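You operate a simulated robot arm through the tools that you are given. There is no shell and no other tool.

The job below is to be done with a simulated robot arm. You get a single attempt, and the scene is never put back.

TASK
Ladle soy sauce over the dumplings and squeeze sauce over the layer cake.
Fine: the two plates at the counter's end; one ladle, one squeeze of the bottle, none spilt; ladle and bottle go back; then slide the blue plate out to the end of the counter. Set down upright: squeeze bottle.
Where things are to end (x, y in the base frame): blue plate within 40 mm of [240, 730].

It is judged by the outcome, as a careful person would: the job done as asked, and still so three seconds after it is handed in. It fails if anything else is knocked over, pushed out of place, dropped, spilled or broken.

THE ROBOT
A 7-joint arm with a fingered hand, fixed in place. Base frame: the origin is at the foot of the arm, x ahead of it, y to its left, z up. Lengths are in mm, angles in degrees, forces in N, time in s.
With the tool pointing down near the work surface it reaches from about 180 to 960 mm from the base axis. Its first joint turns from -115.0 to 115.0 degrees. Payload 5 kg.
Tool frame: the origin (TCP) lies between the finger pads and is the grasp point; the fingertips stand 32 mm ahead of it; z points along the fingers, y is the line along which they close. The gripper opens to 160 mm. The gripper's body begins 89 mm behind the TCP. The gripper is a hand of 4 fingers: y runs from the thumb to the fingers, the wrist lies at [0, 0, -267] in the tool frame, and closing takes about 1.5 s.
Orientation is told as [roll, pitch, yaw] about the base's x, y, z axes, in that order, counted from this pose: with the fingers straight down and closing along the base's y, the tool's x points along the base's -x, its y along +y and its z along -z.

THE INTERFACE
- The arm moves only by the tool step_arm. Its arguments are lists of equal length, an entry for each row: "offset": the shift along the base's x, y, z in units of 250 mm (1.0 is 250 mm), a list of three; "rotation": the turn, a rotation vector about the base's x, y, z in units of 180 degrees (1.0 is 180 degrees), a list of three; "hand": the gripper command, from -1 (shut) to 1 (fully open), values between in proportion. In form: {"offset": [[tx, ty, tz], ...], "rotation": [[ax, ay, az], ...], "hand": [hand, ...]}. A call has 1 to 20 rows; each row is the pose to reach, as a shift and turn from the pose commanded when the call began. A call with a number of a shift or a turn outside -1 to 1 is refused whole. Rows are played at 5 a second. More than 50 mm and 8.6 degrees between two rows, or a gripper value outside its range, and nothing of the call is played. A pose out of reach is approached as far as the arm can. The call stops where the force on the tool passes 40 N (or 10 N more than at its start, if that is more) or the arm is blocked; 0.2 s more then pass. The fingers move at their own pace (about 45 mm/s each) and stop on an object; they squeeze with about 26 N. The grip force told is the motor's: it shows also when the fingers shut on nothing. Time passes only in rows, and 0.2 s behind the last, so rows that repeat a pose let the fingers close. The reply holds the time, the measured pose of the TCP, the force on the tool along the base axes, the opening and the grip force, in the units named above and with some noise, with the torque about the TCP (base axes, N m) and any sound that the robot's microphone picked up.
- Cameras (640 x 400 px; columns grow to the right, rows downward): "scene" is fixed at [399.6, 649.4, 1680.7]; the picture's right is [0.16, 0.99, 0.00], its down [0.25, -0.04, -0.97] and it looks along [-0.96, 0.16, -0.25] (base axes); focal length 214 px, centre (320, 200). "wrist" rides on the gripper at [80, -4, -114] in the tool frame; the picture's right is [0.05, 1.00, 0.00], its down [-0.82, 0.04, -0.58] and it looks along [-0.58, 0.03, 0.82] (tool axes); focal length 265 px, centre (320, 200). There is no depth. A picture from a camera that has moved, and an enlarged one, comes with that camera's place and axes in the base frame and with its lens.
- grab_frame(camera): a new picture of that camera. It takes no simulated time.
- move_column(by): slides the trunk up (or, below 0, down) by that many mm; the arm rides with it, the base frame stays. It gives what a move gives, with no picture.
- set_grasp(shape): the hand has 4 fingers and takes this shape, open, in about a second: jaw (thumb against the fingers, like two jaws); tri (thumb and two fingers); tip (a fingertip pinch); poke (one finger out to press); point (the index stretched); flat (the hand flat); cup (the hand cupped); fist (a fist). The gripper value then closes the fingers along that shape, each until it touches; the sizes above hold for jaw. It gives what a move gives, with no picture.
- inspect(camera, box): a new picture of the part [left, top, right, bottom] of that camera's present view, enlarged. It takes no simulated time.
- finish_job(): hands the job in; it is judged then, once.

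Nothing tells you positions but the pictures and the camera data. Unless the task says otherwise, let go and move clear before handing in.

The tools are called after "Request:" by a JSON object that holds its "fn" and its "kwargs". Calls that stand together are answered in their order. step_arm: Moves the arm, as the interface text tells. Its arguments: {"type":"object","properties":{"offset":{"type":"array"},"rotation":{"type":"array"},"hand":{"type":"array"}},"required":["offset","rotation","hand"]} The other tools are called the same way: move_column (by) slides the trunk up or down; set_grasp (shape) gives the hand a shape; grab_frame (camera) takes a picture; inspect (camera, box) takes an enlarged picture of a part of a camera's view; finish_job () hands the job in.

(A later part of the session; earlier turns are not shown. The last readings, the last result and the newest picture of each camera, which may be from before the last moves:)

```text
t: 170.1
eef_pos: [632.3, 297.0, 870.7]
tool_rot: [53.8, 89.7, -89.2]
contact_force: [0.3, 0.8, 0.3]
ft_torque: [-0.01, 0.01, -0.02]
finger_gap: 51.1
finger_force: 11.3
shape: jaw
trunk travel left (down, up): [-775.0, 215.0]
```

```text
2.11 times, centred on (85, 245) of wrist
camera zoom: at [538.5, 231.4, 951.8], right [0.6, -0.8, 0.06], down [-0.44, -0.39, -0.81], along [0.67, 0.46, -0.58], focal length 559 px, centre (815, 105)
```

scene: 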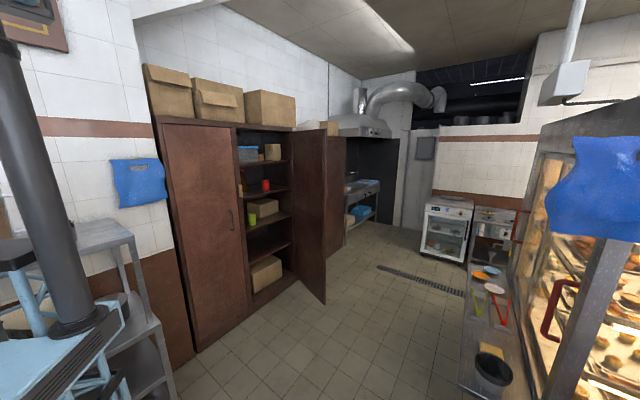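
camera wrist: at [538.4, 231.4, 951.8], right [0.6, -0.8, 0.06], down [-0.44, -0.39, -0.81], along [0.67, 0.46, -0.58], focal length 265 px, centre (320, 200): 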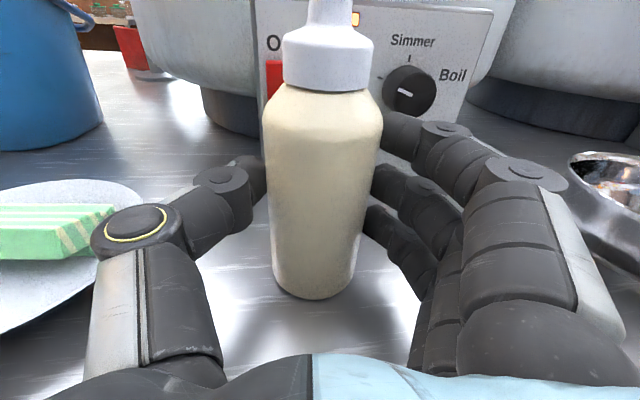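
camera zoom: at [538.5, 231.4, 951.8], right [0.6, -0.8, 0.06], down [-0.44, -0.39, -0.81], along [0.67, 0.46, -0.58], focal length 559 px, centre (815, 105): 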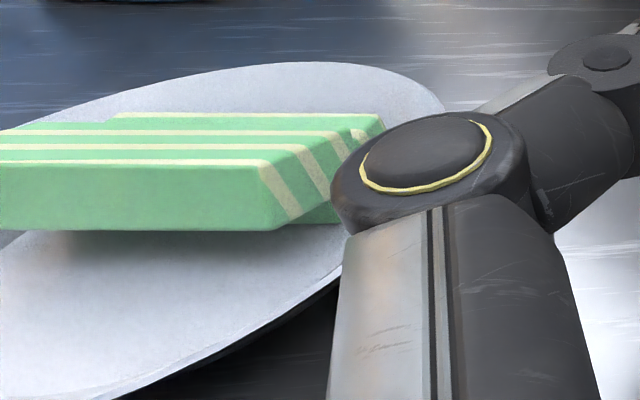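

The cake and plate are clean, and the bottle stands safely. I'll back off and try the three-finger shape on it to see whether that delivers more squeeze.

Request:
{"fn": "step_arm", "kwargs": {"offset": [[0, 0, 0], [0, 0, 0], [0, 0, 0], [0, 0, 0], [-0.06, -0.045, 0], [-0.12, -0.09, 0], [-0.18, -0.135, 0], [-0.24, -0.18, 0], [-0.3, -0.225, 0], [-0.36, -0.27, 0], [-0.4, -0.3, 0]], "rotation": [[0, 0, 0], [0, 0, 0], [0, 0, 0], [0, 0, 0], [0, 0, 0], [0, 0, 0], [0, 0, 0], [0, 0, 0], [0, 0, 0], [0, 0, 0], [0, 0, 0]], "hand": [-0.3, 0, 0.2, 0.4, 0.4, 0.4, 0.4, 0.4, 0.4, 0.4, 0.4]}}

Request:
{"fn": "set_grasp", "kwargs": {"shape": "tri"}}

Request:
{"fn": "grab_frame", "kwargs": {"camera": "wrist"}}

```text
t: 172.5
eef_pos: [532.6, 221.4, 871.1]
tool_rot: [59.6, 89.5, -83.4]
contact_force: [0.9, 0.4, 0.1]
ft_torque: [-0.01, -0.01, 0.03]
finger_gap: 111.6
finger_force: 0.0
shape: jaw
trunk travel left (down, up): [-775.0, 215.0]
```

```text
t: 173.4
eef_pos: [532.9, 222.9, 871.6]
tool_rot: [54.2, 89.7, -88.9]
contact_force: [0.4, -0.1, 0.5]
ft_torque: [0.0, 0.01, 0.0]
finger_gap: 160.2
finger_force: 0.1
shape: tri
trunk travel left (down, up): [-775.0, 215.0]
```

```text
taken
camera wrist: at [438.8, 156.4, 952.3], right [0.6, -0.8, 0.06], down [-0.44, -0.39, -0.81], along [0.67, 0.46, -0.58], focal length 265 px, centre (320, 200)
```

wrist: 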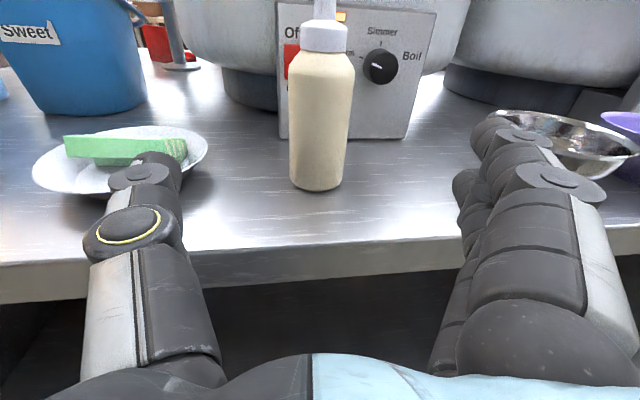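

Request:
{"fn": "step_arm", "kwargs": {"offset": [[0, 0, 0], [0, 0, 0], [0.06, 0.045, 0], [0.12, 0.09, 0], [0.18, 0.135, 0], [0.24, 0.18, 0], [0.3, 0.225, 0], [0.36, 0.27, 0], [0.398, 0.299, 0], [0.398, 0.299, 0]], "rotation": [[0, 0, 0], [0, 0, 0], [0, 0, 0], [0, 0, 0], [0, 0, 0], [0, 0, 0], [0, 0, 0], [0, 0, 0], [0, 0, 0], [0, 0, 0]], "hand": [0.4, 0.4, 0.4, 0.4, 0.4, 0.4, 0.4, 0.4, 0.4, 0.4]}}

Request:
{"fn": "grab_frame", "kwargs": {"camera": "wrist"}}

Request:
{"fn": "step_arm", "kwargs": {"offset": [[0, 0, 0], [0, 0, 0], [0, 0, 0], [0, 0, 0], [0, 0, 0], [0, 0, 0]], "rotation": [[0, 0, 0], [0, 0, 0], [0, 0, 0], [0, 0, 0], [0, 0, 0], [0, 0, 0]], "hand": [0, -0.2, -1, -1, -1, -1]}}

Request:
{"fn": "grab_frame", "kwargs": {"camera": "wrist"}}

```text
t: 175.6
eef_pos: [631.6, 296.6, 871.8]
tool_rot: [55.2, 89.7, -87.8]
contact_force: [0.6, 0.4, 0.1]
ft_torque: [0.01, 0.0, -0.01]
finger_gap: 112.3
finger_force: 0.1
shape: tri
trunk travel left (down, up): [-775.0, 215.0]
```

```text
taken
camera wrist: at [537.8, 231.2, 952.2], right [0.6, -0.8, 0.06], down [-0.44, -0.39, -0.81], along [0.67, 0.46, -0.58], focal length 265 px, centre (320, 200)
```

wrist: 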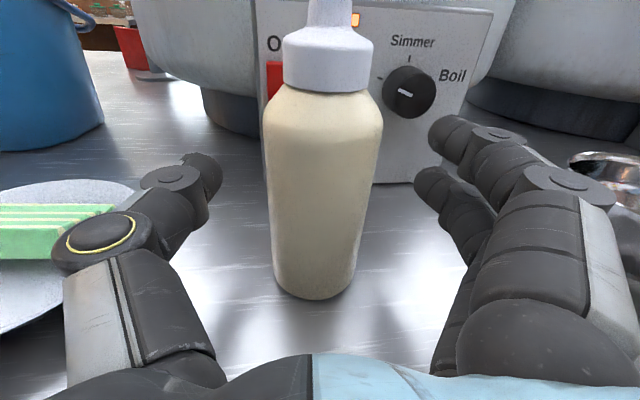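

```text
t: 177.0
eef_pos: [632.8, 296.8, 872.2]
tool_rot: [54.5, 89.6, -88.5]
contact_force: [0.4, 0.2, 1.4]
ft_torque: [0.08, 0.03, 0.0]
finger_gap: 50.8
finger_force: 11.0
shape: tri
trunk travel left (down, up): [-775.0, 215.0]
```

```text
taken
camera wrist: at [537.6, 231.2, 952.2], right [0.6, -0.8, 0.06], down [-0.44, -0.39, -0.81], along [0.67, 0.46, -0.58], focal length 265 px, centre (320, 200)
```

wrist: 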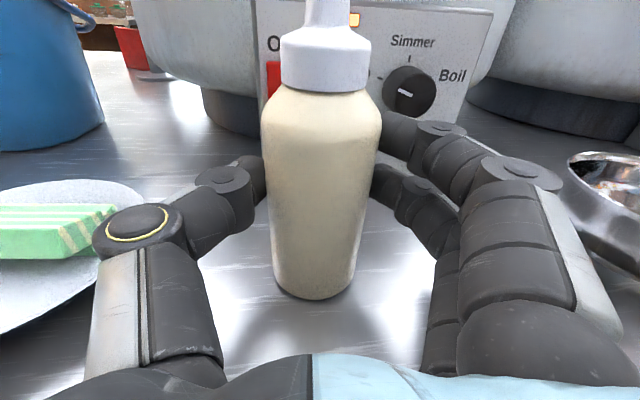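

Same 11 N with tri, so it's the soft bottle itself that limits the force. I'll go back to jaw (more secure) with the fingers wide open around the bottle, and re-grip it.

Request:
{"fn": "step_arm", "kwargs": {"offset": [[0, 0, 0], [0, 0, 0], [0, 0, 0], [0, 0, 0], [0, 0, 0], [0, 0, 0], [0, 0, 0]], "rotation": [[0, 0, 0], [0, 0, 0], [0, 0, 0], [0, 0, 0], [0, 0, 0], [0, 0, 0], [0, 0, 0]], "hand": [-0.3, 0, 0.3, 0.6, 1, 1, 1]}}

Request:
{"fn": "set_grasp", "kwargs": {"shape": "jaw"}}

Request:
{"fn": "step_arm", "kwargs": {"offset": [[0, 0, 0], [0, 0, 0], [0, 0, 0], [0, 0, 0], [0, 0, 0], [0, 0, 0], [0, 0, 0], [0, 0, 0]], "rotation": [[0, 0, 0], [0, 0, 0], [0, 0, 0], [0, 0, 0], [0, 0, 0], [0, 0, 0], [0, 0, 0], [0, 0, 0]], "hand": [0.4, 0, -0.2, -0.38, -0.38, -0.38, -0.38, -0.38]}}

Request:
{"fn": "grab_frame", "kwargs": {"camera": "wrist"}}

```text
t: 178.6
eef_pos: [632.3, 296.5, 871.4]
tool_rot: [54.1, 89.7, -89.1]
contact_force: [0.8, -0.4, -0.1]
ft_torque: [0.02, 0.0, 0.02]
finger_gap: 159.7
finger_force: 0.1
shape: tri
trunk travel left (down, up): [-775.0, 215.0]
```

```text
t: 179.5
eef_pos: [631.8, 295.7, 871.3]
tool_rot: [53.9, 89.7, -89.1]
contact_force: [0.4, -1.0, 0.3]
ft_torque: [0.0, 0.02, -0.02]
finger_gap: 160.0
finger_force: 0.0
shape: jaw
trunk travel left (down, up): [-775.0, 215.0]
```

```text
t: 181.3
eef_pos: [631.3, 296.7, 872.1]
tool_rot: [53.7, 89.6, -89.3]
contact_force: [1.0, 0.5, 0.0]
ft_torque: [0.03, -0.02, 0.0]
finger_gap: 51.3
finger_force: 10.9
shape: jaw
trunk travel left (down, up): [-775.0, 215.0]
```

```text
taken
camera wrist: at [537.7, 231.1, 952.1], right [0.6, -0.8, 0.06], down [-0.44, -0.39, -0.81], along [0.67, 0.46, -0.58], focal length 265 px, centre (320, 200)
```

wrist: 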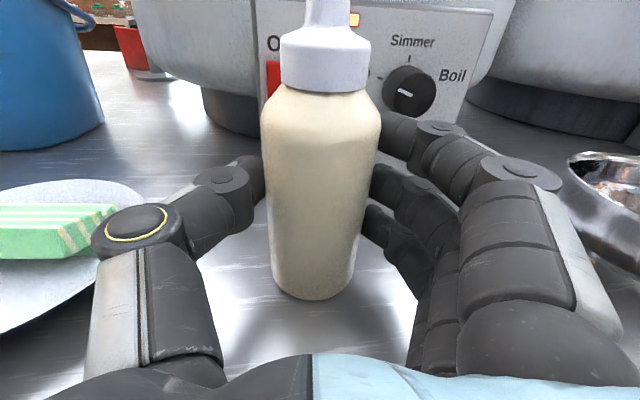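

The grip is secure again. I'll make another attempt with the nozzle fully vertical, closer to the cake, and a clearly longer squeeze. First, lift and swing to 60°.

Request:
{"fn": "step_arm", "kwargs": {"offset": [[0, 0, 0.04], [0, 0, 0.12], [0, 0, 0.2], [0, 0, 0.28], [0, 0, 0.36], [0, 0, 0.44], [0, 0, 0.51]], "rotation": [[0, 0, 0], [0, 0, 0], [0, 0, 0], [0, 0, 0], [0, 0, 0], [0, 0, 0], [0, 0, 0]], "hand": [-0.38, -0.38, -0.38, -0.38, -0.38, -0.38, -0.38]}}

Request:
{"fn": "step_arm", "kwargs": {"offset": [[-0.0238, 0.0324, 0], [-0.0476, 0.0648, 0], [-0.0714, 0.0972, 0], [-0.0952, 0.1296, 0], [-0.119, 0.162, 0], [-0.1428, 0.1944, 0], [-0.1666, 0.2268, 0], [-0.1904, 0.2592, 0], [-0.2142, 0.2916, 0], [-0.238, 0.324, 0]], "rotation": [[-0.02664, -0.02004, 0], [-0.05328, -0.04008, 0], [-0.07992, -0.06012, 0], [-0.10656, -0.08016, 0], [-0.1332, -0.1002, 0], [-0.15984, -0.12024, 0], [-0.18648, -0.14028, 0], [-0.21312, -0.16032, 0], [-0.23976, -0.18036, 0], [-0.2664, -0.2004, 0]], "hand": [-0.38, -0.38, -0.38, -0.38, -0.38, -0.38, -0.38, -0.38, -0.38, -0.38]}}

Request:
{"fn": "grab_frame", "kwargs": {"camera": "wrist"}}

```text
t: 182.9
eef_pos: [631.3, 295.6, 997.6]
tool_rot: [50.1, 89.6, -93.0]
contact_force: [0.0, -0.6, -2.6]
ft_torque: [0.02, 0.02, -0.03]
finger_gap: 51.2
finger_force: 11.3
shape: jaw
trunk travel left (down, up): [-775.0, 215.0]
```

```text
t: 185.1
eef_pos: [570.9, 378.6, 997.0]
tool_rot: [89.7, 29.6, -53.3]
contact_force: [0.8, -0.1, -2.4]
ft_torque: [-0.03, 0.05, 0.03]
finger_gap: 51.3
finger_force: 10.6
shape: jaw
trunk travel left (down, up): [-775.0, 215.0]
```

```text
taken
camera wrist: at [437.4, 367.5, 1034.7], right [0.27, -0.36, 0.89], down [-0.03, -0.93, -0.36], along [0.96, 0.08, -0.26], focal length 265 px, centre (320, 200)
```

wrist: 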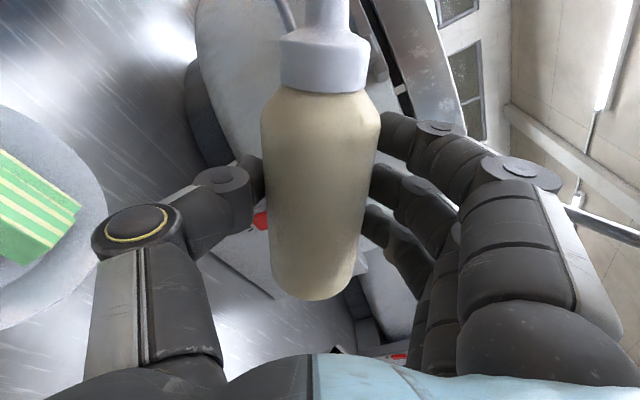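

Request:
{"fn": "step_arm", "kwargs": {"offset": [[0.0119, -0.0158, 0.0388], [0.0213, -0.0283, 0.0794], [0.028, -0.0373, 0.1215], [0.0321, -0.0427, 0.1645], [0.0335, -0.0445, 0.208], [0.0321, -0.0427, 0.2195], [0.028, -0.0373, 0.2305], [0.0213, -0.0283, 0.2406], [0.0119, -0.0158, 0.2492], [0, 0, 0.256], [-0.0143, 0.019, 0.2605], [-0.0307, 0.0409, 0.2624], [-0.0492, 0.0655, 0.2611], [-0.0696, 0.0925, 0.2566], [-0.0915, 0.1217, 0.2482], [-0.1149, 0.1527, 0.236], [-0.1393, 0.1852, 0.2196]], "rotation": [[-0.02664, -0.02004, 0], [-0.05328, -0.04008, 0], [-0.07992, -0.06012, 0], [-0.10656, -0.08016, 0], [-0.1332, -0.1002, 0], [-0.15984, -0.12024, 0], [-0.18648, -0.14028, 0], [-0.21312, -0.16032, 0], [-0.23976, -0.18036, 0], [-0.2664, -0.2004, 0], [-0.29304, -0.22044, 0], [-0.31968, -0.24048, 0], [-0.34632, -0.26052, 0], [-0.37296, -0.28056, 0], [-0.3996, -0.3006, 0], [-0.42624, -0.32064, 0], [-0.45288, -0.34068, 0]], "hand": [-0.38, -0.38, -0.38, -0.38, -0.38, -0.38, -0.38, -0.38, -0.38, -0.38, -0.38, -0.38, -0.38, -0.38, -0.38, -0.38, -0.38]}}

Request:
{"fn": "step_arm", "kwargs": {"offset": [[-0.0258, 0.0342, 0.01], [-0.0515, 0.0685, 0.017], [-0.0773, 0.1027, 0.0204], [-0.0773, 0.1027, -0.05], [-0.0773, 0.1027, -0.12], [-0.0773, 0.1027, -0.19], [-0.0773, 0.1027, -0.26], [-0.0773, 0.1027, -0.3], [-0.0773, 0.1027, -0.33], [-0.0773, 0.1027, -0.3476], [-0.0773, 0.1027, -0.3476]], "rotation": [[-0.02664, -0.02004, 0], [-0.05328, -0.04008, 0], [-0.07992, -0.06012, 0], [-0.07992, -0.06012, 0], [-0.07992, -0.06012, 0], [-0.07992, -0.06012, 0], [-0.07992, -0.06012, 0], [-0.07992, -0.06012, 0], [-0.07992, -0.06012, 0], [-0.07992, -0.06012, 0], [-0.07992, -0.06012, 0]], "hand": [-0.38, -0.38, -0.38, -0.38, -0.38, -0.38, -0.38, -0.38, -0.38, -0.38, -0.38]}}

Request:
{"fn": "grab_frame", "kwargs": {"camera": "wrist"}}

```text
t: 188.7
eef_pos: [537.4, 426.0, 1053.4]
tool_rot: [90.6, -72.5, -53.7]
contact_force: [0.0, 0.2, -2.1]
ft_torque: [0.02, 0.04, 0.03]
finger_gap: 50.9
finger_force: 10.6
shape: jaw
trunk travel left (down, up): [-775.0, 215.0]
```

```text
t: 191.1
eef_pos: [518.3, 450.3, 965.3]
tool_rot: [-117.4, -89.6, 154.3]
contact_force: [0.1, 0.1, -1.3]
ft_torque: [0.01, 0.02, 0.0]
finger_gap: 51.1
finger_force: 10.8
shape: jaw
trunk travel left (down, up): [-775.0, 215.0]
```

```text
taken
camera wrist: at [429.7, 377.1, 885.6], right [-0.6, 0.8, -0.06], down [-0.49, -0.31, 0.81], along [0.63, 0.52, 0.58], focal length 265 px, centre (320, 200)
```

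wrist: 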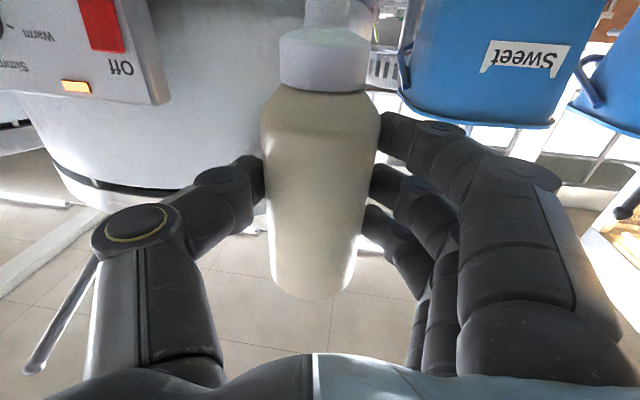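

The nozzle is vertical, about 16 mm above the cake's centre. I'll squeeze for a full three seconds.

Request:
{"fn": "step_arm", "kwargs": {"offset": [[0, 0, 0], [0, 0, 0], [0, 0, 0], [0, 0, 0], [0, 0, 0], [0, 0, 0], [0, 0, 0], [0, 0, 0], [0, 0, 0], [0, 0, 0], [0, 0, 0], [0, 0, 0], [0, 0, 0], [0, 0, 0], [0, 0, 0]], "rotation": [[0, 0, 0], [0, 0, 0], [0, 0, 0], [0, 0, 0], [0, 0, 0], [0, 0, 0], [0, 0, 0], [0, 0, 0], [0, 0, 0], [0, 0, 0], [0, 0, 0], [0, 0, 0], [0, 0, 0], [0, 0, 0], [0, 0, 0]], "hand": [-1, -1, -1, -1, -1, -1, -1, -1, -1, -1, -1, -1, -1, -1, -1]}}

Request:
{"fn": "grab_frame", "kwargs": {"camera": "wrist"}}

```text
t: 194.3
eef_pos: [517.9, 449.7, 964.9]
tool_rot: [-119.2, -89.6, 155.9]
contact_force: [-0.3, 0.4, 0.7]
ft_torque: [-0.05, -0.02, 0.02]
finger_gap: 51.0
finger_force: 10.2
shape: jaw
trunk travel left (down, up): [-775.0, 215.0]
```

```text
taken
camera wrist: at [429.8, 377.2, 885.7], right [-0.6, 0.8, -0.06], down [-0.49, -0.31, 0.81], along [0.63, 0.52, 0.58], focal length 265 px, centre (320, 200)
```

wrist: 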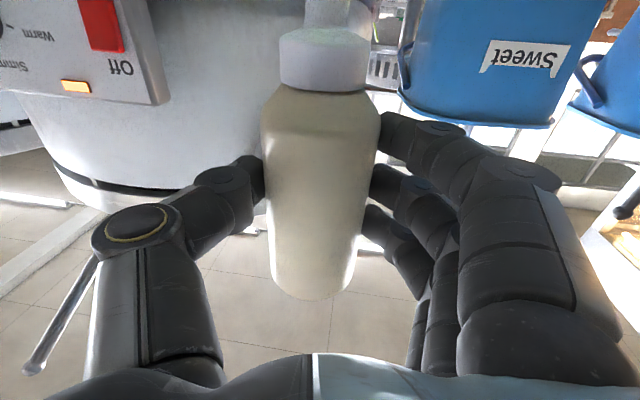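

The vertical force changed, so the nozzle may be touching the cake. I'll raise it slightly right away and read again.

Request:
{"fn": "step_arm", "kwargs": {"offset": [[0, 0, 0.02], [0, 0, 0.05], [0, 0, 0.08], [0, 0, 0.08]], "rotation": [[0, 0, 0], [0, 0, 0], [0, 0, 0], [0, 0, 0]], "hand": [-1, -1, -1, -1]}}

Request:
{"fn": "grab_frame", "kwargs": {"camera": "wrist"}}

```text
t: 195.3
eef_pos: [517.6, 448.9, 985.1]
tool_rot: [-117.9, -89.6, 154.7]
contact_force: [0.7, 0.0, -3.4]
ft_torque: [-0.03, 0.02, 0.0]
finger_gap: 50.8
finger_force: 11.3
shape: jaw
trunk travel left (down, up): [-775.0, 215.0]
```

```text
taken
camera wrist: at [429.7, 377.3, 905.7], right [-0.6, 0.8, -0.06], down [-0.49, -0.31, 0.81], along [0.63, 0.52, 0.58], focal length 265 px, centre (320, 200)
```

wrist: 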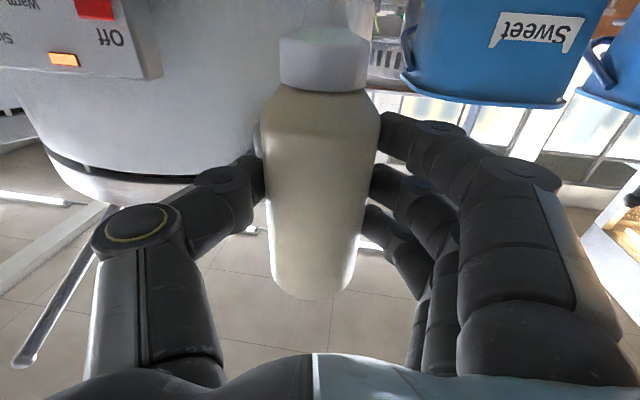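

The hand carries the full bottle weight again, so the tip had just been resting on the cake. I'll rotate back upright and check the cake.

Request:
{"fn": "step_arm", "kwargs": {"offset": [[0, 0, 0.05], [0, 0, 0.12], [0, 0, 0.19], [0, 0, 0.25], [0.0258, -0.0342, 0.272], [0.0515, -0.0685, 0.272], [0.0773, -0.1027, 0.272]], "rotation": [[0, 0, 0], [0, 0, 0], [0, 0, 0], [0, 0, 0], [0.02664, 0.02004, 0], [0.05328, 0.04008, 0], [0.07992, 0.06012, 0]], "hand": [-0.38, -0.38, -0.38, -0.38, -0.38, -0.38, -0.38]}}

Request:
{"fn": "step_arm", "kwargs": {"offset": [[0.0244, -0.0325, 0.0164], [0.0478, -0.0635, 0.0286], [0.0697, -0.0927, 0.037], [0.0901, -0.1197, 0.0415], [0.1086, -0.1443, 0.0428], [0.125, -0.1662, 0.0409], [0.1393, -0.1852, 0.0364], [0.1512, -0.201, 0.0296], [0.1606, -0.2135, 0.021], [0.1673, -0.2225, 0.0109], [0.1714, -0.2279, -0.0001], [0.1728, -0.2297, -0.0116], [0.1714, -0.2279, -0.0551], [0.1673, -0.2225, -0.0981], [0.1606, -0.2135, -0.1402], [0.1512, -0.201, -0.1808], [0.1393, -0.1852, -0.2196]], "rotation": [[0.02664, 0.02004, 0], [0.05328, 0.04008, 0], [0.07992, 0.06012, 0], [0.10656, 0.08016, 0], [0.1332, 0.1002, 0], [0.15984, 0.12024, 0], [0.18648, 0.14028, 0], [0.21312, 0.16032, 0], [0.23976, 0.18036, 0], [0.2664, 0.2004, 0], [0.29304, 0.22044, 0], [0.31968, 0.24048, 0], [0.34632, 0.26052, 0], [0.37296, 0.28056, 0], [0.3996, 0.3006, 0], [0.42624, 0.32064, 0], [0.45288, 0.34068, 0]], "hand": [-0.38, -0.38, -0.38, -0.38, -0.38, -0.38, -0.38, -0.38, -0.38, -0.38, -0.38, -0.38, -0.38, -0.38, -0.38, -0.38, -0.38]}}

Request:
{"fn": "step_arm", "kwargs": {"offset": [[-0.045, 0.011, 0.041], [-0.09, 0.022, 0.082], [-0.136, 0.033, 0.123], [-0.182, 0.044, 0.165], [-0.227, 0.056, 0.206], [-0.272, 0.067, 0.247], [-0.318, 0.078, 0.288], [-0.363, 0.09, 0.33], [-0.409, 0.101, 0.371], [-0.454, 0.112, 0.412], [-0.454, 0.112, 0.412]], "rotation": [[0.02664, 0.02004, 0], [0.05328, 0.04008, 0], [0.07992, 0.06012, 0], [0.10656, 0.08016, 0], [0.1332, 0.1002, 0], [0.15984, 0.12024, 0], [0.18648, 0.14028, 0], [0.21312, 0.16032, 0], [0.23976, 0.18036, 0], [0.2664, 0.2004, 0], [0.2664, 0.2004, 0]], "hand": [-0.38, -0.38, -0.38, -0.38, -0.38, -0.38, -0.38, -0.38, -0.38, -0.38, -0.38]}}

Request:
{"fn": "inspect", "kwargs": {"camera": "wrist", "box": [255, 285, 375, 365]}}

```text
t: 196.9
eef_pos: [537.0, 424.1, 1053.5]
tool_rot: [90.6, -72.2, -53.7]
contact_force: [0.2, -0.9, -2.2]
ft_torque: [0.04, 0.02, -0.01]
finger_gap: 51.2
finger_force: 11.2
shape: jaw
trunk travel left (down, up): [-775.0, 215.0]
```

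```text
t: 200.5
eef_pos: [573.2, 378.6, 999.6]
tool_rot: [89.9, 29.8, -53.3]
contact_force: [0.1, -1.1, -2.5]
ft_torque: [-0.03, 0.02, 0.0]
finger_gap: 50.6
finger_force: 11.1
shape: jaw
trunk travel left (down, up): [-775.0, 215.0]
```

```text
t: 202.9
eef_pos: [458.4, 406.0, 1102.1]
tool_rot: [46.7, 89.7, -96.3]
contact_force: [0.4, -0.4, -2.1]
ft_torque: [-0.01, 0.06, -0.06]
finger_gap: 50.8
finger_force: 10.8
shape: jaw
trunk travel left (down, up): [-775.0, 215.0]
```

```text
5.00 times, centred on (315, 325) of wrist
camera zoom: at [365.3, 341.1, 1183.2], right [0.6, -0.8, 0.06], down [-0.44, -0.39, -0.81], along [0.67, 0.46, -0.58], focal length 1327 px, centre (345, -425)
```

zoom: 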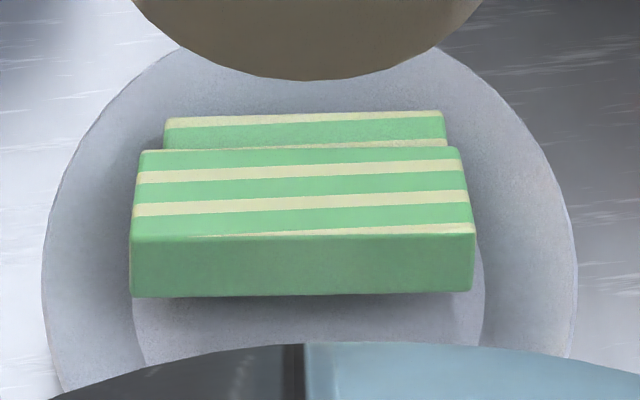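

Still no sauce, and the cake is intact and unmoved. The touch-limited fingers won't press past 11 N. Changing the hand shape towards a fist while gripping might press harder, so I'll test that with the bottle standing back on its spot.

Request:
{"fn": "step_arm", "kwargs": {"offset": [[0.03, -0.02, -0.02], [0.1, -0.063, -0.06], [0.18, -0.114, -0.1], [0.26, -0.165, -0.15], [0.34, -0.215, -0.2], [0.42, -0.266, -0.25], [0.5, -0.316, -0.3], [0.58, -0.367, -0.35], [0.65, -0.411, -0.39], [0.692, -0.4376, -0.408], [0.692, -0.4376, -0.408]], "rotation": [[0, 0, 0], [0, 0, 0], [0, 0, 0], [0, 0, 0], [0, 0, 0], [0, 0, 0], [0, 0, 0], [0, 0, 0], [0, 0, 0], [0, 0, 0], [0, 0, 0]], "hand": [-0.38, -0.38, -0.38, -0.38, -0.38, -0.38, -0.38, -0.38, -0.38, -0.38, -0.38]}}

Request:
{"fn": "grab_frame", "kwargs": {"camera": "wrist"}}

```text
t: 205.3
eef_pos: [630.9, 296.6, 1000.2]
tool_rot: [50.1, 89.7, -93.0]
contact_force: [0.4, -0.4, -1.4]
ft_torque: [0.0, 0.05, -0.03]
finger_gap: 50.9
finger_force: 11.0
shape: jaw
trunk travel left (down, up): [-775.0, 215.0]
```

```text
taken
camera wrist: at [538.2, 231.0, 1081.7], right [0.6, -0.8, 0.06], down [-0.44, -0.39, -0.81], along [0.67, 0.46, -0.58], focal length 265 px, centre (320, 200)
```

wrist: 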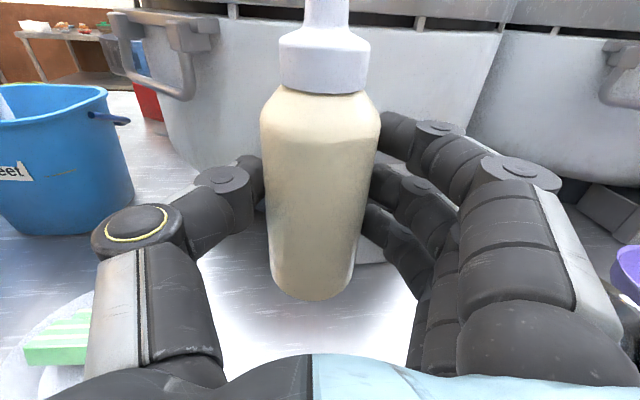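

Request:
{"fn": "step_arm", "kwargs": {"offset": [[0, 0, -0.06], [0, 0, -0.14], [0, 0, -0.22], [0, 0, -0.3], [0, 0, -0.38], [0, 0, -0.44], [0, 0, -0.48], [0, 0, -0.495], [0, 0, -0.5], [0, 0, -0.5]], "rotation": [[0, 0, 0], [0, 0, 0], [0, 0, 0], [0, 0, 0], [0, 0, 0], [0, 0, 0], [0, 0, 0], [0, 0, 0], [0, 0, 0], [0, 0, 0]], "hand": [-0.38, -0.38, -0.38, -0.38, -0.38, -0.38, -0.38, -0.38, -0.38, -0.38]}}

Request:
{"fn": "step_arm", "kwargs": {"offset": [[0, 0, -0.004], [0, 0, -0.006], [0, 0, -0.006]], "rotation": [[0, 0, 0], [0, 0, 0], [0, 0, 0]], "hand": [-0.38, -0.38, -0.38]}}

Request:
{"fn": "step_arm", "kwargs": {"offset": [[0, 0, -0.004], [0, 0, -0.006], [0, 0, -0.006]], "rotation": [[0, 0, 0], [0, 0, 0], [0, 0, 0]], "hand": [-0.38, -0.38, -0.38]}}

```text
t: 207.5
eef_pos: [631.8, 296.4, 873.9]
tool_rot: [53.0, 89.6, -90.0]
contact_force: [0.3, -0.2, -2.7]
ft_torque: [0.0, 0.02, -0.03]
finger_gap: 50.7
finger_force: 11.3
shape: jaw
trunk travel left (down, up): [-775.0, 215.0]
```

```text
t: 208.3
eef_pos: [631.4, 295.4, 873.1]
tool_rot: [53.5, 89.6, -89.5]
contact_force: [-0.8, 0.1, -2.4]
ft_torque: [0.03, 0.04, -0.02]
finger_gap: 50.8
finger_force: 11.7
shape: jaw
trunk travel left (down, up): [-775.0, 215.0]
```

```text
t: 209.1
eef_pos: [631.6, 297.1, 872.2]
tool_rot: [53.2, 89.6, -90.0]
contact_force: [-0.8, 1.1, -2.2]
ft_torque: [0.0, 0.01, 0.0]
finger_gap: 50.8
finger_force: 11.1
shape: jaw
trunk travel left (down, up): [-775.0, 215.0]
```

Request:
{"fn": "step_arm", "kwargs": {"offset": [[0, 0, -0.004], [0, 0, -0.006], [0, 0, -0.006]], "rotation": [[0, 0, 0], [0, 0, 0], [0, 0, 0]], "hand": [-0.38, -0.38, -0.38]}}

Request:
{"fn": "step_arm", "kwargs": {"offset": [[0, 0, -0.004], [0, 0, -0.006], [0, 0, -0.006]], "rotation": [[0, 0, 0], [0, 0, 0], [0, 0, 0]], "hand": [-0.38, -0.38, -0.38]}}

Request:
{"fn": "grab_frame", "kwargs": {"camera": "wrist"}}

```text
t: 209.9
eef_pos: [632.1, 296.5, 870.8]
tool_rot: [58.0, 89.7, -85.1]
contact_force: [-0.2, 0.1, 1.5]
ft_torque: [0.02, 0.0, -0.03]
finger_gap: 50.8
finger_force: 11.4
shape: jaw
trunk travel left (down, up): [-775.0, 215.0]
```

```text
t: 210.7
eef_pos: [631.2, 297.6, 870.3]
tool_rot: [71.8, 89.6, -71.2]
contact_force: [2.1, 0.9, 11.3]
ft_torque: [0.13, -0.19, -0.01]
finger_gap: 51.0
finger_force: 11.2
shape: jaw
trunk travel left (down, up): [-775.0, 215.0]
```

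```text
taken
camera wrist: at [537.7, 230.9, 951.3], right [0.6, -0.8, 0.06], down [-0.43, -0.39, -0.81], along [0.67, 0.46, -0.58], focal length 265 px, centre (320, 200)
```

wrist: 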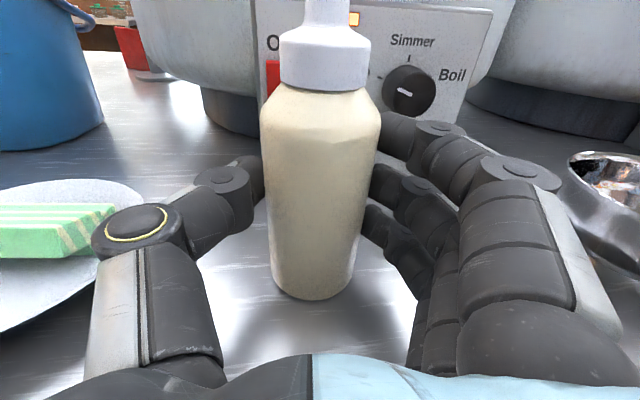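

The bottle stands on its spot, pressing lightly on the counter. I'll ease up, release, back off, and look at the cup shape in free air before risking any shape change on the bottle.

Request:
{"fn": "step_arm", "kwargs": {"offset": [[0, 0, 0.006], [0, 0, 0.006], [0, 0, 0.006], [0, 0, 0.006], [0, 0, 0.006], [-0.06, -0.045, 0.006], [-0.12, -0.09, 0.006], [-0.18, -0.135, 0.006], [-0.24, -0.18, 0.006], [-0.3, -0.225, 0.006], [-0.36, -0.27, 0.006], [-0.4, -0.3, 0.006]], "rotation": [[0, 0, 0], [0, 0, 0], [0, 0, 0], [0, 0, 0], [0, 0, 0], [0, 0, 0], [0, 0, 0], [0, 0, 0], [0, 0, 0], [0, 0, 0], [0, 0, 0], [0, 0, 0]], "hand": [-0.38, -0.3, 0, 0.3, 0.4, 0.4, 0.4, 0.4, 0.4, 0.4, 0.4, 0.4]}}

Request:
{"fn": "set_grasp", "kwargs": {"shape": "cup"}}

Request:
{"fn": "grab_frame", "kwargs": {"camera": "wrist"}}

Request:
{"fn": "step_arm", "kwargs": {"offset": [[0, 0, 0], [0, 0, 0], [0, 0, 0], [0, 0, 0], [0, 0, 0], [0, 0, 0], [0, 0, 0], [0, 0, 0]], "rotation": [[0, 0, 0], [0, 0, 0], [0, 0, 0], [0, 0, 0], [0, 0, 0], [0, 0, 0], [0, 0, 0], [0, 0, 0]], "hand": [-1, -1, -1, -1, -1, -1, -1, -1]}}

Request:
{"fn": "grab_frame", "kwargs": {"camera": "wrist"}}

```text
t: 213.3
eef_pos: [531.1, 221.9, 871.2]
tool_rot: [57.3, 89.5, -85.7]
contact_force: [0.4, 0.0, -0.6]
ft_torque: [0.02, -0.03, 0.03]
finger_gap: 111.8
finger_force: 0.0
shape: jaw
trunk travel left (down, up): [-775.0, 215.0]
```

```text
t: 214.2
eef_pos: [531.0, 222.8, 870.9]
tool_rot: [54.2, 89.6, -88.9]
contact_force: [0.6, 0.3, -0.1]
ft_torque: [0.02, 0.01, 0.03]
finger_gap: 59.9
finger_force: 0.1
shape: cup
trunk travel left (down, up): [-775.0, 215.0]
```

```text
taken
camera wrist: at [437.7, 156.2, 952.4], right [0.6, -0.8, 0.06], down [-0.44, -0.39, -0.81], along [0.67, 0.46, -0.58], focal length 265 px, centre (320, 200)
```

wrist: 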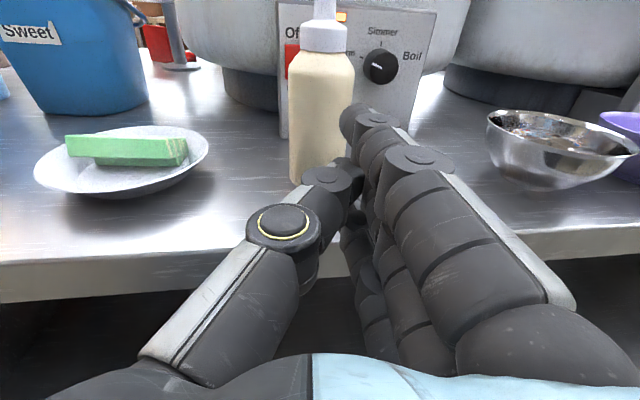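

```text
t: 216.0
eef_pos: [530.9, 222.5, 870.8]
tool_rot: [53.9, 89.6, -89.2]
contact_force: [-1.0, 1.2, 0.2]
ft_torque: [0.0, -0.02, 0.02]
finger_gap: 0.0
finger_force: 26.6
shape: cup
trunk travel left (down, up): [-775.0, 215.0]
```

```text
taken
camera wrist: at [437.6, 156.2, 952.4], right [0.6, -0.8, 0.06], down [-0.44, -0.39, -0.81], along [0.67, 0.46, -0.58], focal length 265 px, centre (320, 200)
```

wrist: 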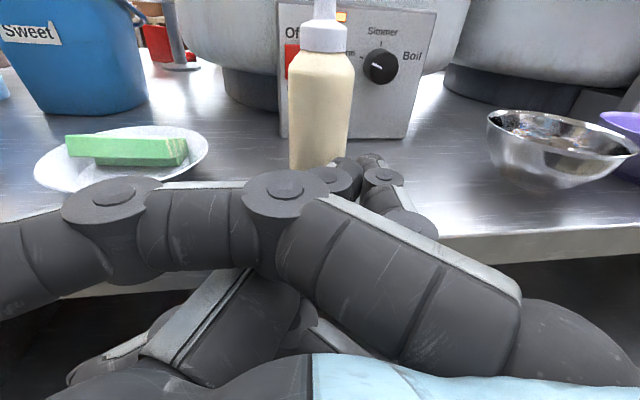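

Request:
{"fn": "inspect", "kwargs": {"camera": "wrist", "box": [270, 0, 370, 200]}}

Request:
{"fn": "inspect", "kwargs": {"camera": "wrist", "box": [20, 110, 220, 220]}}

```text
2.00 times, centred on (320, 100) of wrist
camera zoom: at [437.6, 156.2, 952.4], right [0.6, -0.8, 0.06], down [-0.44, -0.39, -0.81], along [0.67, 0.46, -0.58], focal length 531 px, centre (320, 400)
```

zoom: 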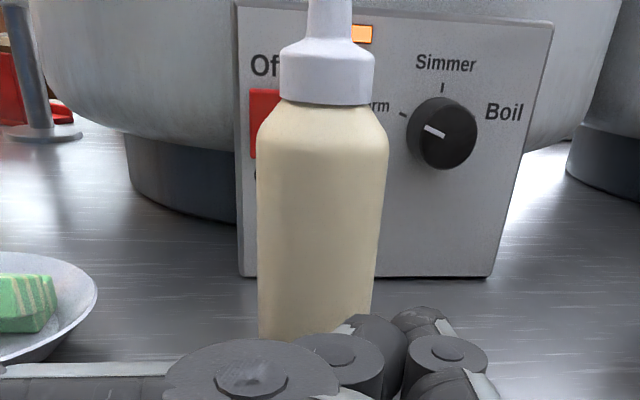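

```text
3.20 times, centred on (120, 165) of wrist
camera zoom: at [437.6, 156.2, 952.4], right [0.6, -0.8, 0.06], down [-0.44, -0.39, -0.81], along [0.67, 0.46, -0.58], focal length 849 px, centre (960, 312)
```

zoom: 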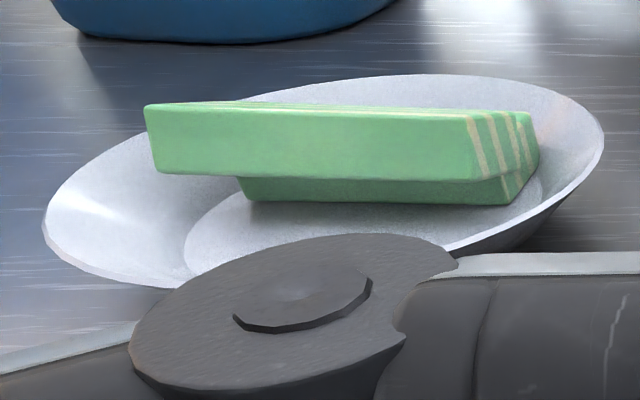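

The cup shape crosses the fingers and won't do. A fist closing around the bottle seated against the palm should press harder than the touch-limited jaw. I'll first move the bottle a little away from the switch panel so there is room to seat it deep in the hand.

Request:
{"fn": "set_grasp", "kwargs": {"shape": "jaw"}}

Request:
{"fn": "step_arm", "kwargs": {"offset": [[0, 0, 0], [0, 0, 0], [0.06, 0.045, 0], [0.12, 0.09, 0], [0.18, 0.135, 0], [0.24, 0.18, 0], [0.3, 0.225, 0], [0.36, 0.27, 0], [0.4, 0.3, 0], [0.4, 0.3, 0], [0.4, 0.3, 0], [0.4, 0.3, 0], [0.4, 0.3, 0], [0.4, 0.3, 0]], "rotation": [[0, 0, 0], [0, 0, 0], [0, 0, 0], [0, 0, 0], [0, 0, 0], [0, 0, 0], [0, 0, 0], [0, 0, 0], [0, 0, 0], [0, 0, 0], [0, 0, 0], [0, 0, 0], [0, 0, 0], [0, 0, 0]], "hand": [0.4, 0.4, 0.4, 0.4, 0.4, 0.4, 0.4, 0.4, 0.4, 0, -0.2, -0.38, -0.38, -0.38]}}

Request:
{"fn": "step_arm", "kwargs": {"offset": [[0, 0, 0.015], [0, 0, 0.03], [-0.048, -0.036, 0.03], [-0.096, -0.072, 0.03], [-0.144, -0.108, 0.03], [-0.192, -0.144, 0.03], [-0.192, -0.144, 0.015], [-0.192, -0.144, 0.004], [-0.192, -0.144, 0.001], [-0.192, -0.144, 0.001]], "rotation": [[0, 0, 0], [0, 0, 0], [0, 0, 0], [0, 0, 0], [0, 0, 0], [0, 0, 0], [0, 0, 0], [0, 0, 0], [0, 0, 0], [0, 0, 0]], "hand": [-0.38, -0.38, -0.38, -0.38, -0.38, -0.38, -0.38, -0.38, -0.38, -0.38]}}

Request:
{"fn": "grab_frame", "kwargs": {"camera": "wrist"}}

```text
t: 216.9
eef_pos: [530.9, 221.0, 871.2]
tool_rot: [54.0, 89.6, -89.0]
contact_force: [-0.2, -0.1, 0.0]
ft_torque: [-0.02, 0.0, -0.04]
finger_gap: 160.0
finger_force: 0.1
shape: jaw
trunk travel left (down, up): [-775.0, 215.0]
```

```text
t: 219.9
eef_pos: [633.1, 296.5, 872.0]
tool_rot: [54.4, 89.6, -88.5]
contact_force: [0.8, 0.3, -0.2]
ft_torque: [0.02, -0.01, 0.02]
finger_gap: 50.7
finger_force: 10.5
shape: jaw
trunk travel left (down, up): [-775.0, 215.0]
```

```text
t: 222.1
eef_pos: [584.3, 260.2, 870.6]
tool_rot: [54.5, 89.7, -88.4]
contact_force: [0.3, 0.9, -1.1]
ft_torque: [-0.02, 0.01, 0.01]
finger_gap: 50.6
finger_force: 10.8
shape: jaw
trunk travel left (down, up): [-775.0, 215.0]
```

```text
taken
camera wrist: at [490.1, 195.1, 952.3], right [0.6, -0.8, 0.06], down [-0.44, -0.39, -0.81], along [0.67, 0.46, -0.58], focal length 265 px, centre (320, 200)
```

wrist: 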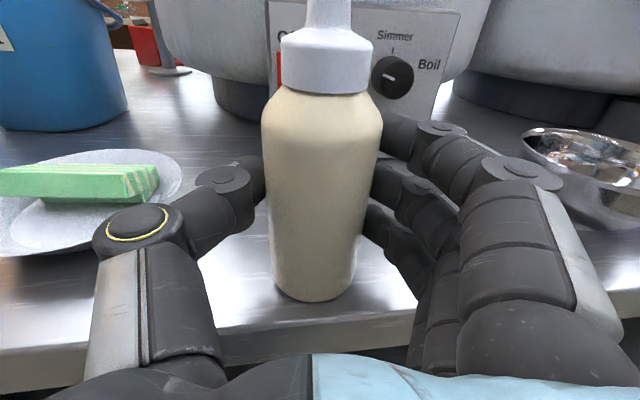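

Request:
{"fn": "step_arm", "kwargs": {"offset": [[0, 0, -0.003], [0, 0, -0.003], [0, 0, 0], [0, 0, 0], [0, 0, 0], [0.048, 0.036, 0], [0.096, 0.072, 0], [0.144, 0.108, 0], [0.168, 0.126, 0], [0.168, 0.126, 0]], "rotation": [[0, 0, 0], [0, 0, 0], [0, 0, 0], [0, 0, 0], [0, 0, 0], [0, 0, 0], [0, 0, 0], [0, 0, 0], [0, 0, 0], [0, 0, 0]], "hand": [-0.38, -0.3, -0.1, 0.1, 0.3, 0.3, 0.3, 0.3, 0.3, 0.3]}}

Request:
{"fn": "grab_frame", "kwargs": {"camera": "wrist"}}

```text
t: 224.3
eef_pos: [626.3, 291.4, 870.9]
tool_rot: [54.2, 89.7, -88.9]
contact_force: [-0.5, -0.2, 0.2]
ft_torque: [-0.02, -0.02, -0.01]
finger_gap: 103.4
finger_force: 0.0
shape: jaw
trunk travel left (down, up): [-775.0, 215.0]
```

```text
taken
camera wrist: at [532.0, 226.3, 952.1], right [0.6, -0.8, 0.06], down [-0.44, -0.39, -0.81], along [0.67, 0.46, -0.58], focal length 265 px, centre (320, 200)
```

wrist: 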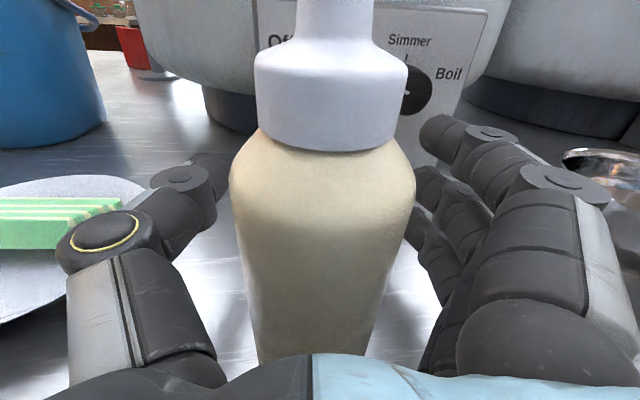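

Request:
{"fn": "step_arm", "kwargs": {"offset": [[0, 0, 0], [0, 0, 0], [0, 0, 0], [0, 0, 0], [0, 0, 0], [0, 0, 0], [0, 0, 0], [0, 0, 0]], "rotation": [[0, 0, 0], [0, 0, 0], [0, 0, 0], [0, 0, 0], [0, 0, 0], [0, 0, 0], [0, 0, 0], [0, 0, 0]], "hand": [0, -0.3, -1, -1, -1, -1, -1, -1]}}

Request:
{"fn": "grab_frame", "kwargs": {"camera": "wrist"}}

```text
t: 226.1
eef_pos: [627.1, 291.2, 870.7]
tool_rot: [54.1, 89.6, -88.9]
contact_force: [1.1, 0.9, 0.3]
ft_torque: [-0.01, -0.01, 0.04]
finger_gap: 0.0
finger_force: 10.7
shape: jaw
trunk travel left (down, up): [-775.0, 215.0]
```

```text
taken
camera wrist: at [531.9, 226.3, 952.1], right [0.6, -0.8, 0.06], down [-0.44, -0.39, -0.81], along [0.67, 0.46, -0.58], focal length 265 px, centre (320, 200)
```

wrist: 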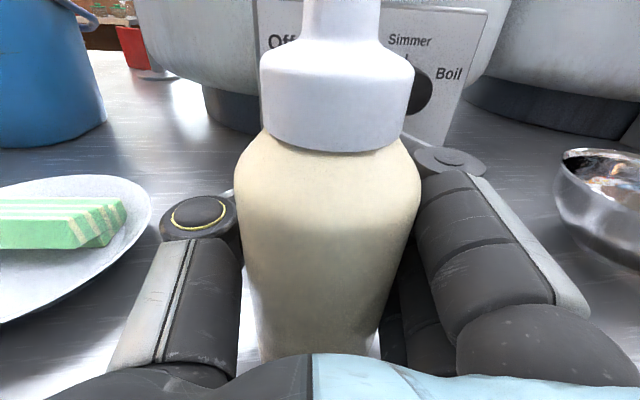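

The bottle is now fully wrapped by the fingers and standing on the counter. I'll try the fist shape here and read the force.

Request:
{"fn": "set_grasp", "kwargs": {"shape": "fist"}}

Request:
{"fn": "grab_frame", "kwargs": {"camera": "wrist"}}

```text
t: 227.0
eef_pos: [625.9, 292.4, 869.9]
tool_rot: [55.8, 89.6, -87.3]
contact_force: [0.1, -1.1, 3.3]
ft_torque: [-0.12, 0.25, -0.04]
finger_gap: 0.3
finger_force: 0.2
shape: fist
trunk travel left (down, up): [-775.0, 215.0]
```

```text
taken
camera wrist: at [531.7, 226.3, 952.2], right [0.6, -0.8, 0.06], down [-0.44, -0.39, -0.81], along [0.67, 0.46, -0.58], focal length 265 px, centre (320, 200)
```

wrist: 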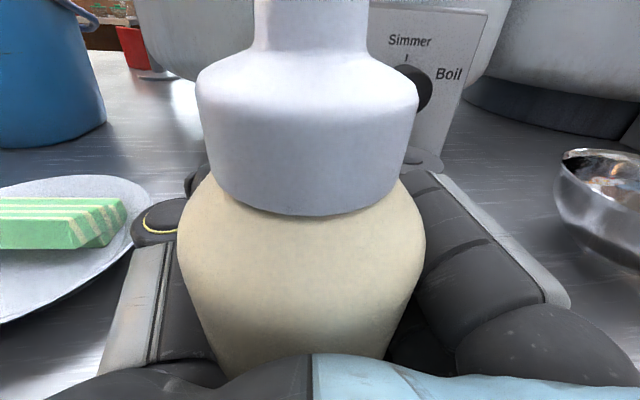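

The fist pulled the bottle snug against the palm. I'll close along this shape and read the force.

Request:
{"fn": "step_arm", "kwargs": {"offset": [[0, 0, 0], [0, 0, 0], [0, 0, 0], [0, 0, 0]], "rotation": [[0, 0, 0], [0, 0, 0], [0, 0, 0], [0, 0, 0]], "hand": [-1, -1, -1, -1]}}

Request:
{"fn": "grab_frame", "kwargs": {"camera": "wrist"}}

```text
t: 228.0
eef_pos: [624.8, 291.1, 871.7]
tool_rot: [57.0, 89.7, -85.9]
contact_force: [-0.2, 1.0, 5.5]
ft_torque: [-0.23, 0.39, -0.03]
finger_gap: 0.1
finger_force: 0.1
shape: fist
trunk travel left (down, up): [-775.0, 215.0]
```

```text
taken
camera wrist: at [531.7, 226.3, 952.3], right [0.6, -0.8, 0.06], down [-0.44, -0.39, -0.81], along [0.67, 0.46, -0.58], focal length 265 px, centre (320, 200)
```

wrist: 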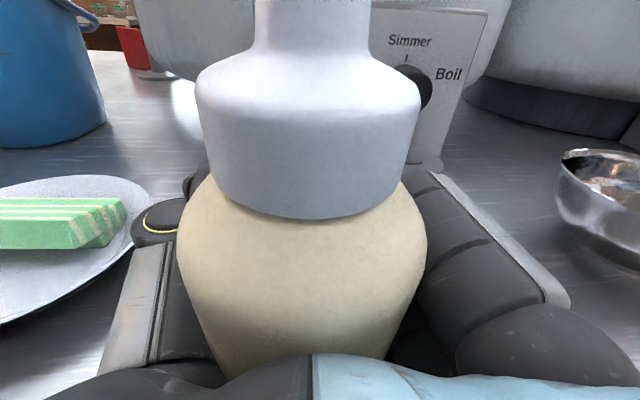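

Request:
{"fn": "step_arm", "kwargs": {"offset": [[0, 0, 0.01], [0, 0, 0.03], [0, 0, 0.05], [0, 0, 0.05]], "rotation": [[0, 0, 0], [0, 0, 0], [0, 0, 0], [0, 0, 0]], "hand": [-1, -1, -1, -1]}}

Request:
{"fn": "grab_frame", "kwargs": {"camera": "wrist"}}

```text
t: 229.0
eef_pos: [625.7, 291.2, 884.0]
tool_rot: [55.1, 89.6, -87.9]
contact_force: [-0.5, 0.1, -2.7]
ft_torque: [0.07, -0.14, -0.01]
finger_gap: 0.1
finger_force: 0.0
shape: fist
trunk travel left (down, up): [-775.0, 215.0]
```

```text
taken
camera wrist: at [532.2, 226.4, 964.8], right [0.6, -0.8, 0.06], down [-0.44, -0.39, -0.81], along [0.67, 0.46, -0.58], focal length 265 px, centre (320, 200)
```

wrist: 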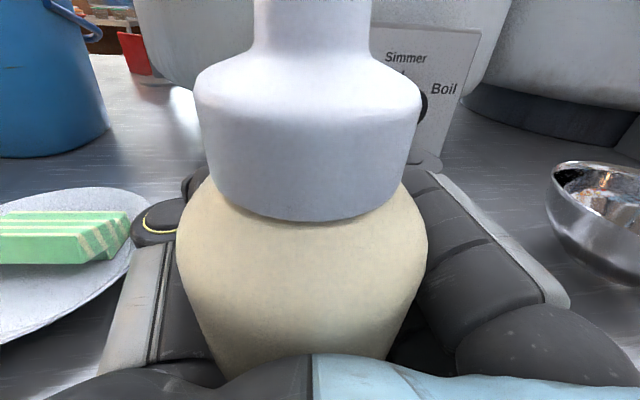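

The fist holds and lifts the bottle, seated flat against the palm (its axis about 68 mm behind the TCP). This constant firm squeeze should dispense once it points down, so I'll raise it, swing round with the nozzle kept up, and pause at 60°.

Request:
{"fn": "step_arm", "kwargs": {"offset": [[0, 0, 0.06], [0, 0, 0.14], [0, 0, 0.22], [0, 0, 0.3], [0, 0, 0.38], [0, 0, 0.44], [0, 0, 0.464]], "rotation": [[0, 0, 0], [0, 0, 0], [0, 0, 0], [0, 0, 0], [0, 0, 0], [0, 0, 0], [0, 0, 0]], "hand": [-1, -1, -1, -1, -1, -1, -1]}}

Request:
{"fn": "step_arm", "kwargs": {"offset": [[0.003, 0.05, 0], [0.006, 0.1, 0], [0.009, 0.15, 0], [0.012, 0.2, 0], [0.015, 0.25, 0], [0.018, 0.3, 0], [0.021, 0.35, 0], [0.024, 0.4, 0], [0.027, 0.45, 0], [0.0304, 0.5036, 0]], "rotation": [[-0.02664, -0.02004, 0], [-0.05328, -0.04008, 0], [-0.07992, -0.06012, 0], [-0.10656, -0.08016, 0], [-0.1332, -0.1002, 0], [-0.15984, -0.12024, 0], [-0.18648, -0.14028, 0], [-0.21312, -0.16032, 0], [-0.23976, -0.18036, 0], [-0.2664, -0.2004, 0]], "hand": [-1, -1, -1, -1, -1, -1, -1, -1, -1, -1]}}

Request:
{"fn": "grab_frame", "kwargs": {"camera": "wrist"}}

```text
t: 230.6
eef_pos: [624.8, 291.7, 998.9]
tool_rot: [55.1, 89.6, -87.7]
contact_force: [0.6, 0.2, -2.4]
ft_torque: [0.09, -0.12, 0.01]
finger_gap: 0.0
finger_force: 0.1
shape: fist
trunk travel left (down, up): [-775.0, 215.0]
```

```text
t: 232.8
eef_pos: [633.3, 418.6, 998.7]
tool_rot: [89.8, 29.6, -53.4]
contact_force: [0.4, 0.5, -2.1]
ft_torque: [0.11, -0.06, -0.01]
finger_gap: 0.0
finger_force: 0.1
shape: fist
trunk travel left (down, up): [-775.0, 215.0]
```

```text
taken
camera wrist: at [499.3, 407.2, 1036.0], right [0.27, -0.36, 0.89], down [-0.03, -0.93, -0.36], along [0.96, 0.07, -0.26], focal length 265 px, centre (320, 200)
```

wrist: 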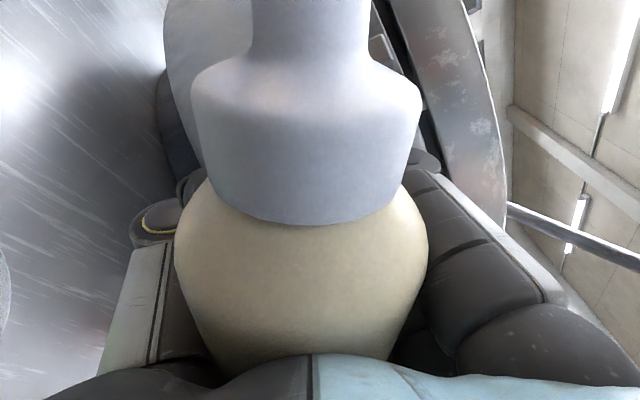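

The bottle is stable in the fist. Now a quick, smooth tip over the cake to 150° with the nozzle held above its centre, a short dwell, and straight back up.

Request:
{"fn": "step_arm", "kwargs": {"offset": [[0.015, -0.0199, -0.0196], [0.0249, -0.0331, -0.0364], [0.0294, -0.0391, -0.0516], [0.0285, -0.0379, -0.0664], [0.0223, -0.0296, -0.0816], [0.0108, -0.0143, -0.0992], [-0.0058, 0.0077, -0.1204], [-0.027, 0.0359, -0.1448], [-0.0525, 0.0698, -0.0984], [-0.0817, 0.1086, -0.0584], [-0.114, 0.1516, -0.0256], [-0.114, 0.1516, -0.0256], [-0.114, 0.1516, -0.0256], [-0.0817, 0.1086, -0.0584], [-0.0525, 0.0698, -0.0984], [-0.027, 0.0359, -0.1448], [-0.0058, 0.0077, -0.1204], [0.0108, -0.0143, -0.0992], [0.0223, -0.0296, -0.0816], [0.0285, -0.0379, -0.0664]], "rotation": [[-0.03641, -0.02738, 0], [-0.07282, -0.05476, 0], [-0.10923, -0.08214, 0], [-0.14564, -0.10952, 0], [-0.18205, -0.1369, 0], [-0.21846, -0.16428, 0], [-0.25487, -0.19166, 0], [-0.29128, -0.21904, 0], [-0.32769, -0.24642, 0], [-0.3641, -0.2738, 0], [-0.40051, -0.30118, 0], [-0.40051, -0.30118, 0], [-0.40051, -0.30118, 0], [-0.3641, -0.2738, 0], [-0.32769, -0.24642, 0], [-0.29128, -0.21904, 0], [-0.25487, -0.19166, 0], [-0.21846, -0.16428, 0], [-0.18205, -0.1369, 0], [-0.14564, -0.10952, 0]], "hand": [-1, -1, -1, -1, -1, -1, -1, -1, -1, -1, -1, -1, -1, -1, -1, -1, -1, -1, -1, -1]}}

Request:
{"fn": "step_arm", "kwargs": {"offset": [[0.0009, -0.0012, 0.0148], [-0.0036, 0.0048, 0.03], [-0.0135, 0.018, 0.0468], [-0.0285, 0.0379, 0.0664]], "rotation": [[0.03641, 0.02738, 0], [0.07282, 0.05476, 0], [0.10923, 0.08214, 0], [0.14564, 0.10952, 0]], "hand": [-1, -1, -1, -1]}}

Request:
{"fn": "grab_frame", "kwargs": {"camera": "wrist"}}

```text
t: 237.0
eef_pos: [641.7, 407.4, 983.1]
tool_rot: [90.1, -3.0, -53.2]
contact_force: [0.2, 0.4, -2.2]
ft_torque: [0.12, -0.08, -0.02]
finger_gap: 0.0
finger_force: 0.2
shape: fist
trunk travel left (down, up): [-775.0, 215.0]
```

```text
t: 238.0
eef_pos: [632.5, 417.5, 1000.5]
tool_rot: [90.0, 29.9, -53.3]
contact_force: [0.4, 0.9, -1.0]
ft_torque: [0.09, -0.13, 0.0]
finger_gap: 0.0
finger_force: 0.1
shape: fist
trunk travel left (down, up): [-775.0, 215.0]
```

```text
taken
camera wrist: at [499.1, 406.3, 1036.4], right [0.27, -0.36, 0.89], down [-0.03, -0.93, -0.37], along [0.96, 0.08, -0.26], focal length 265 px, centre (320, 200)
```

wrist: 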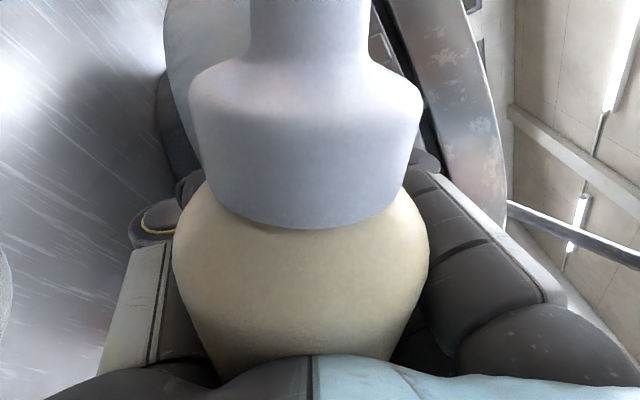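

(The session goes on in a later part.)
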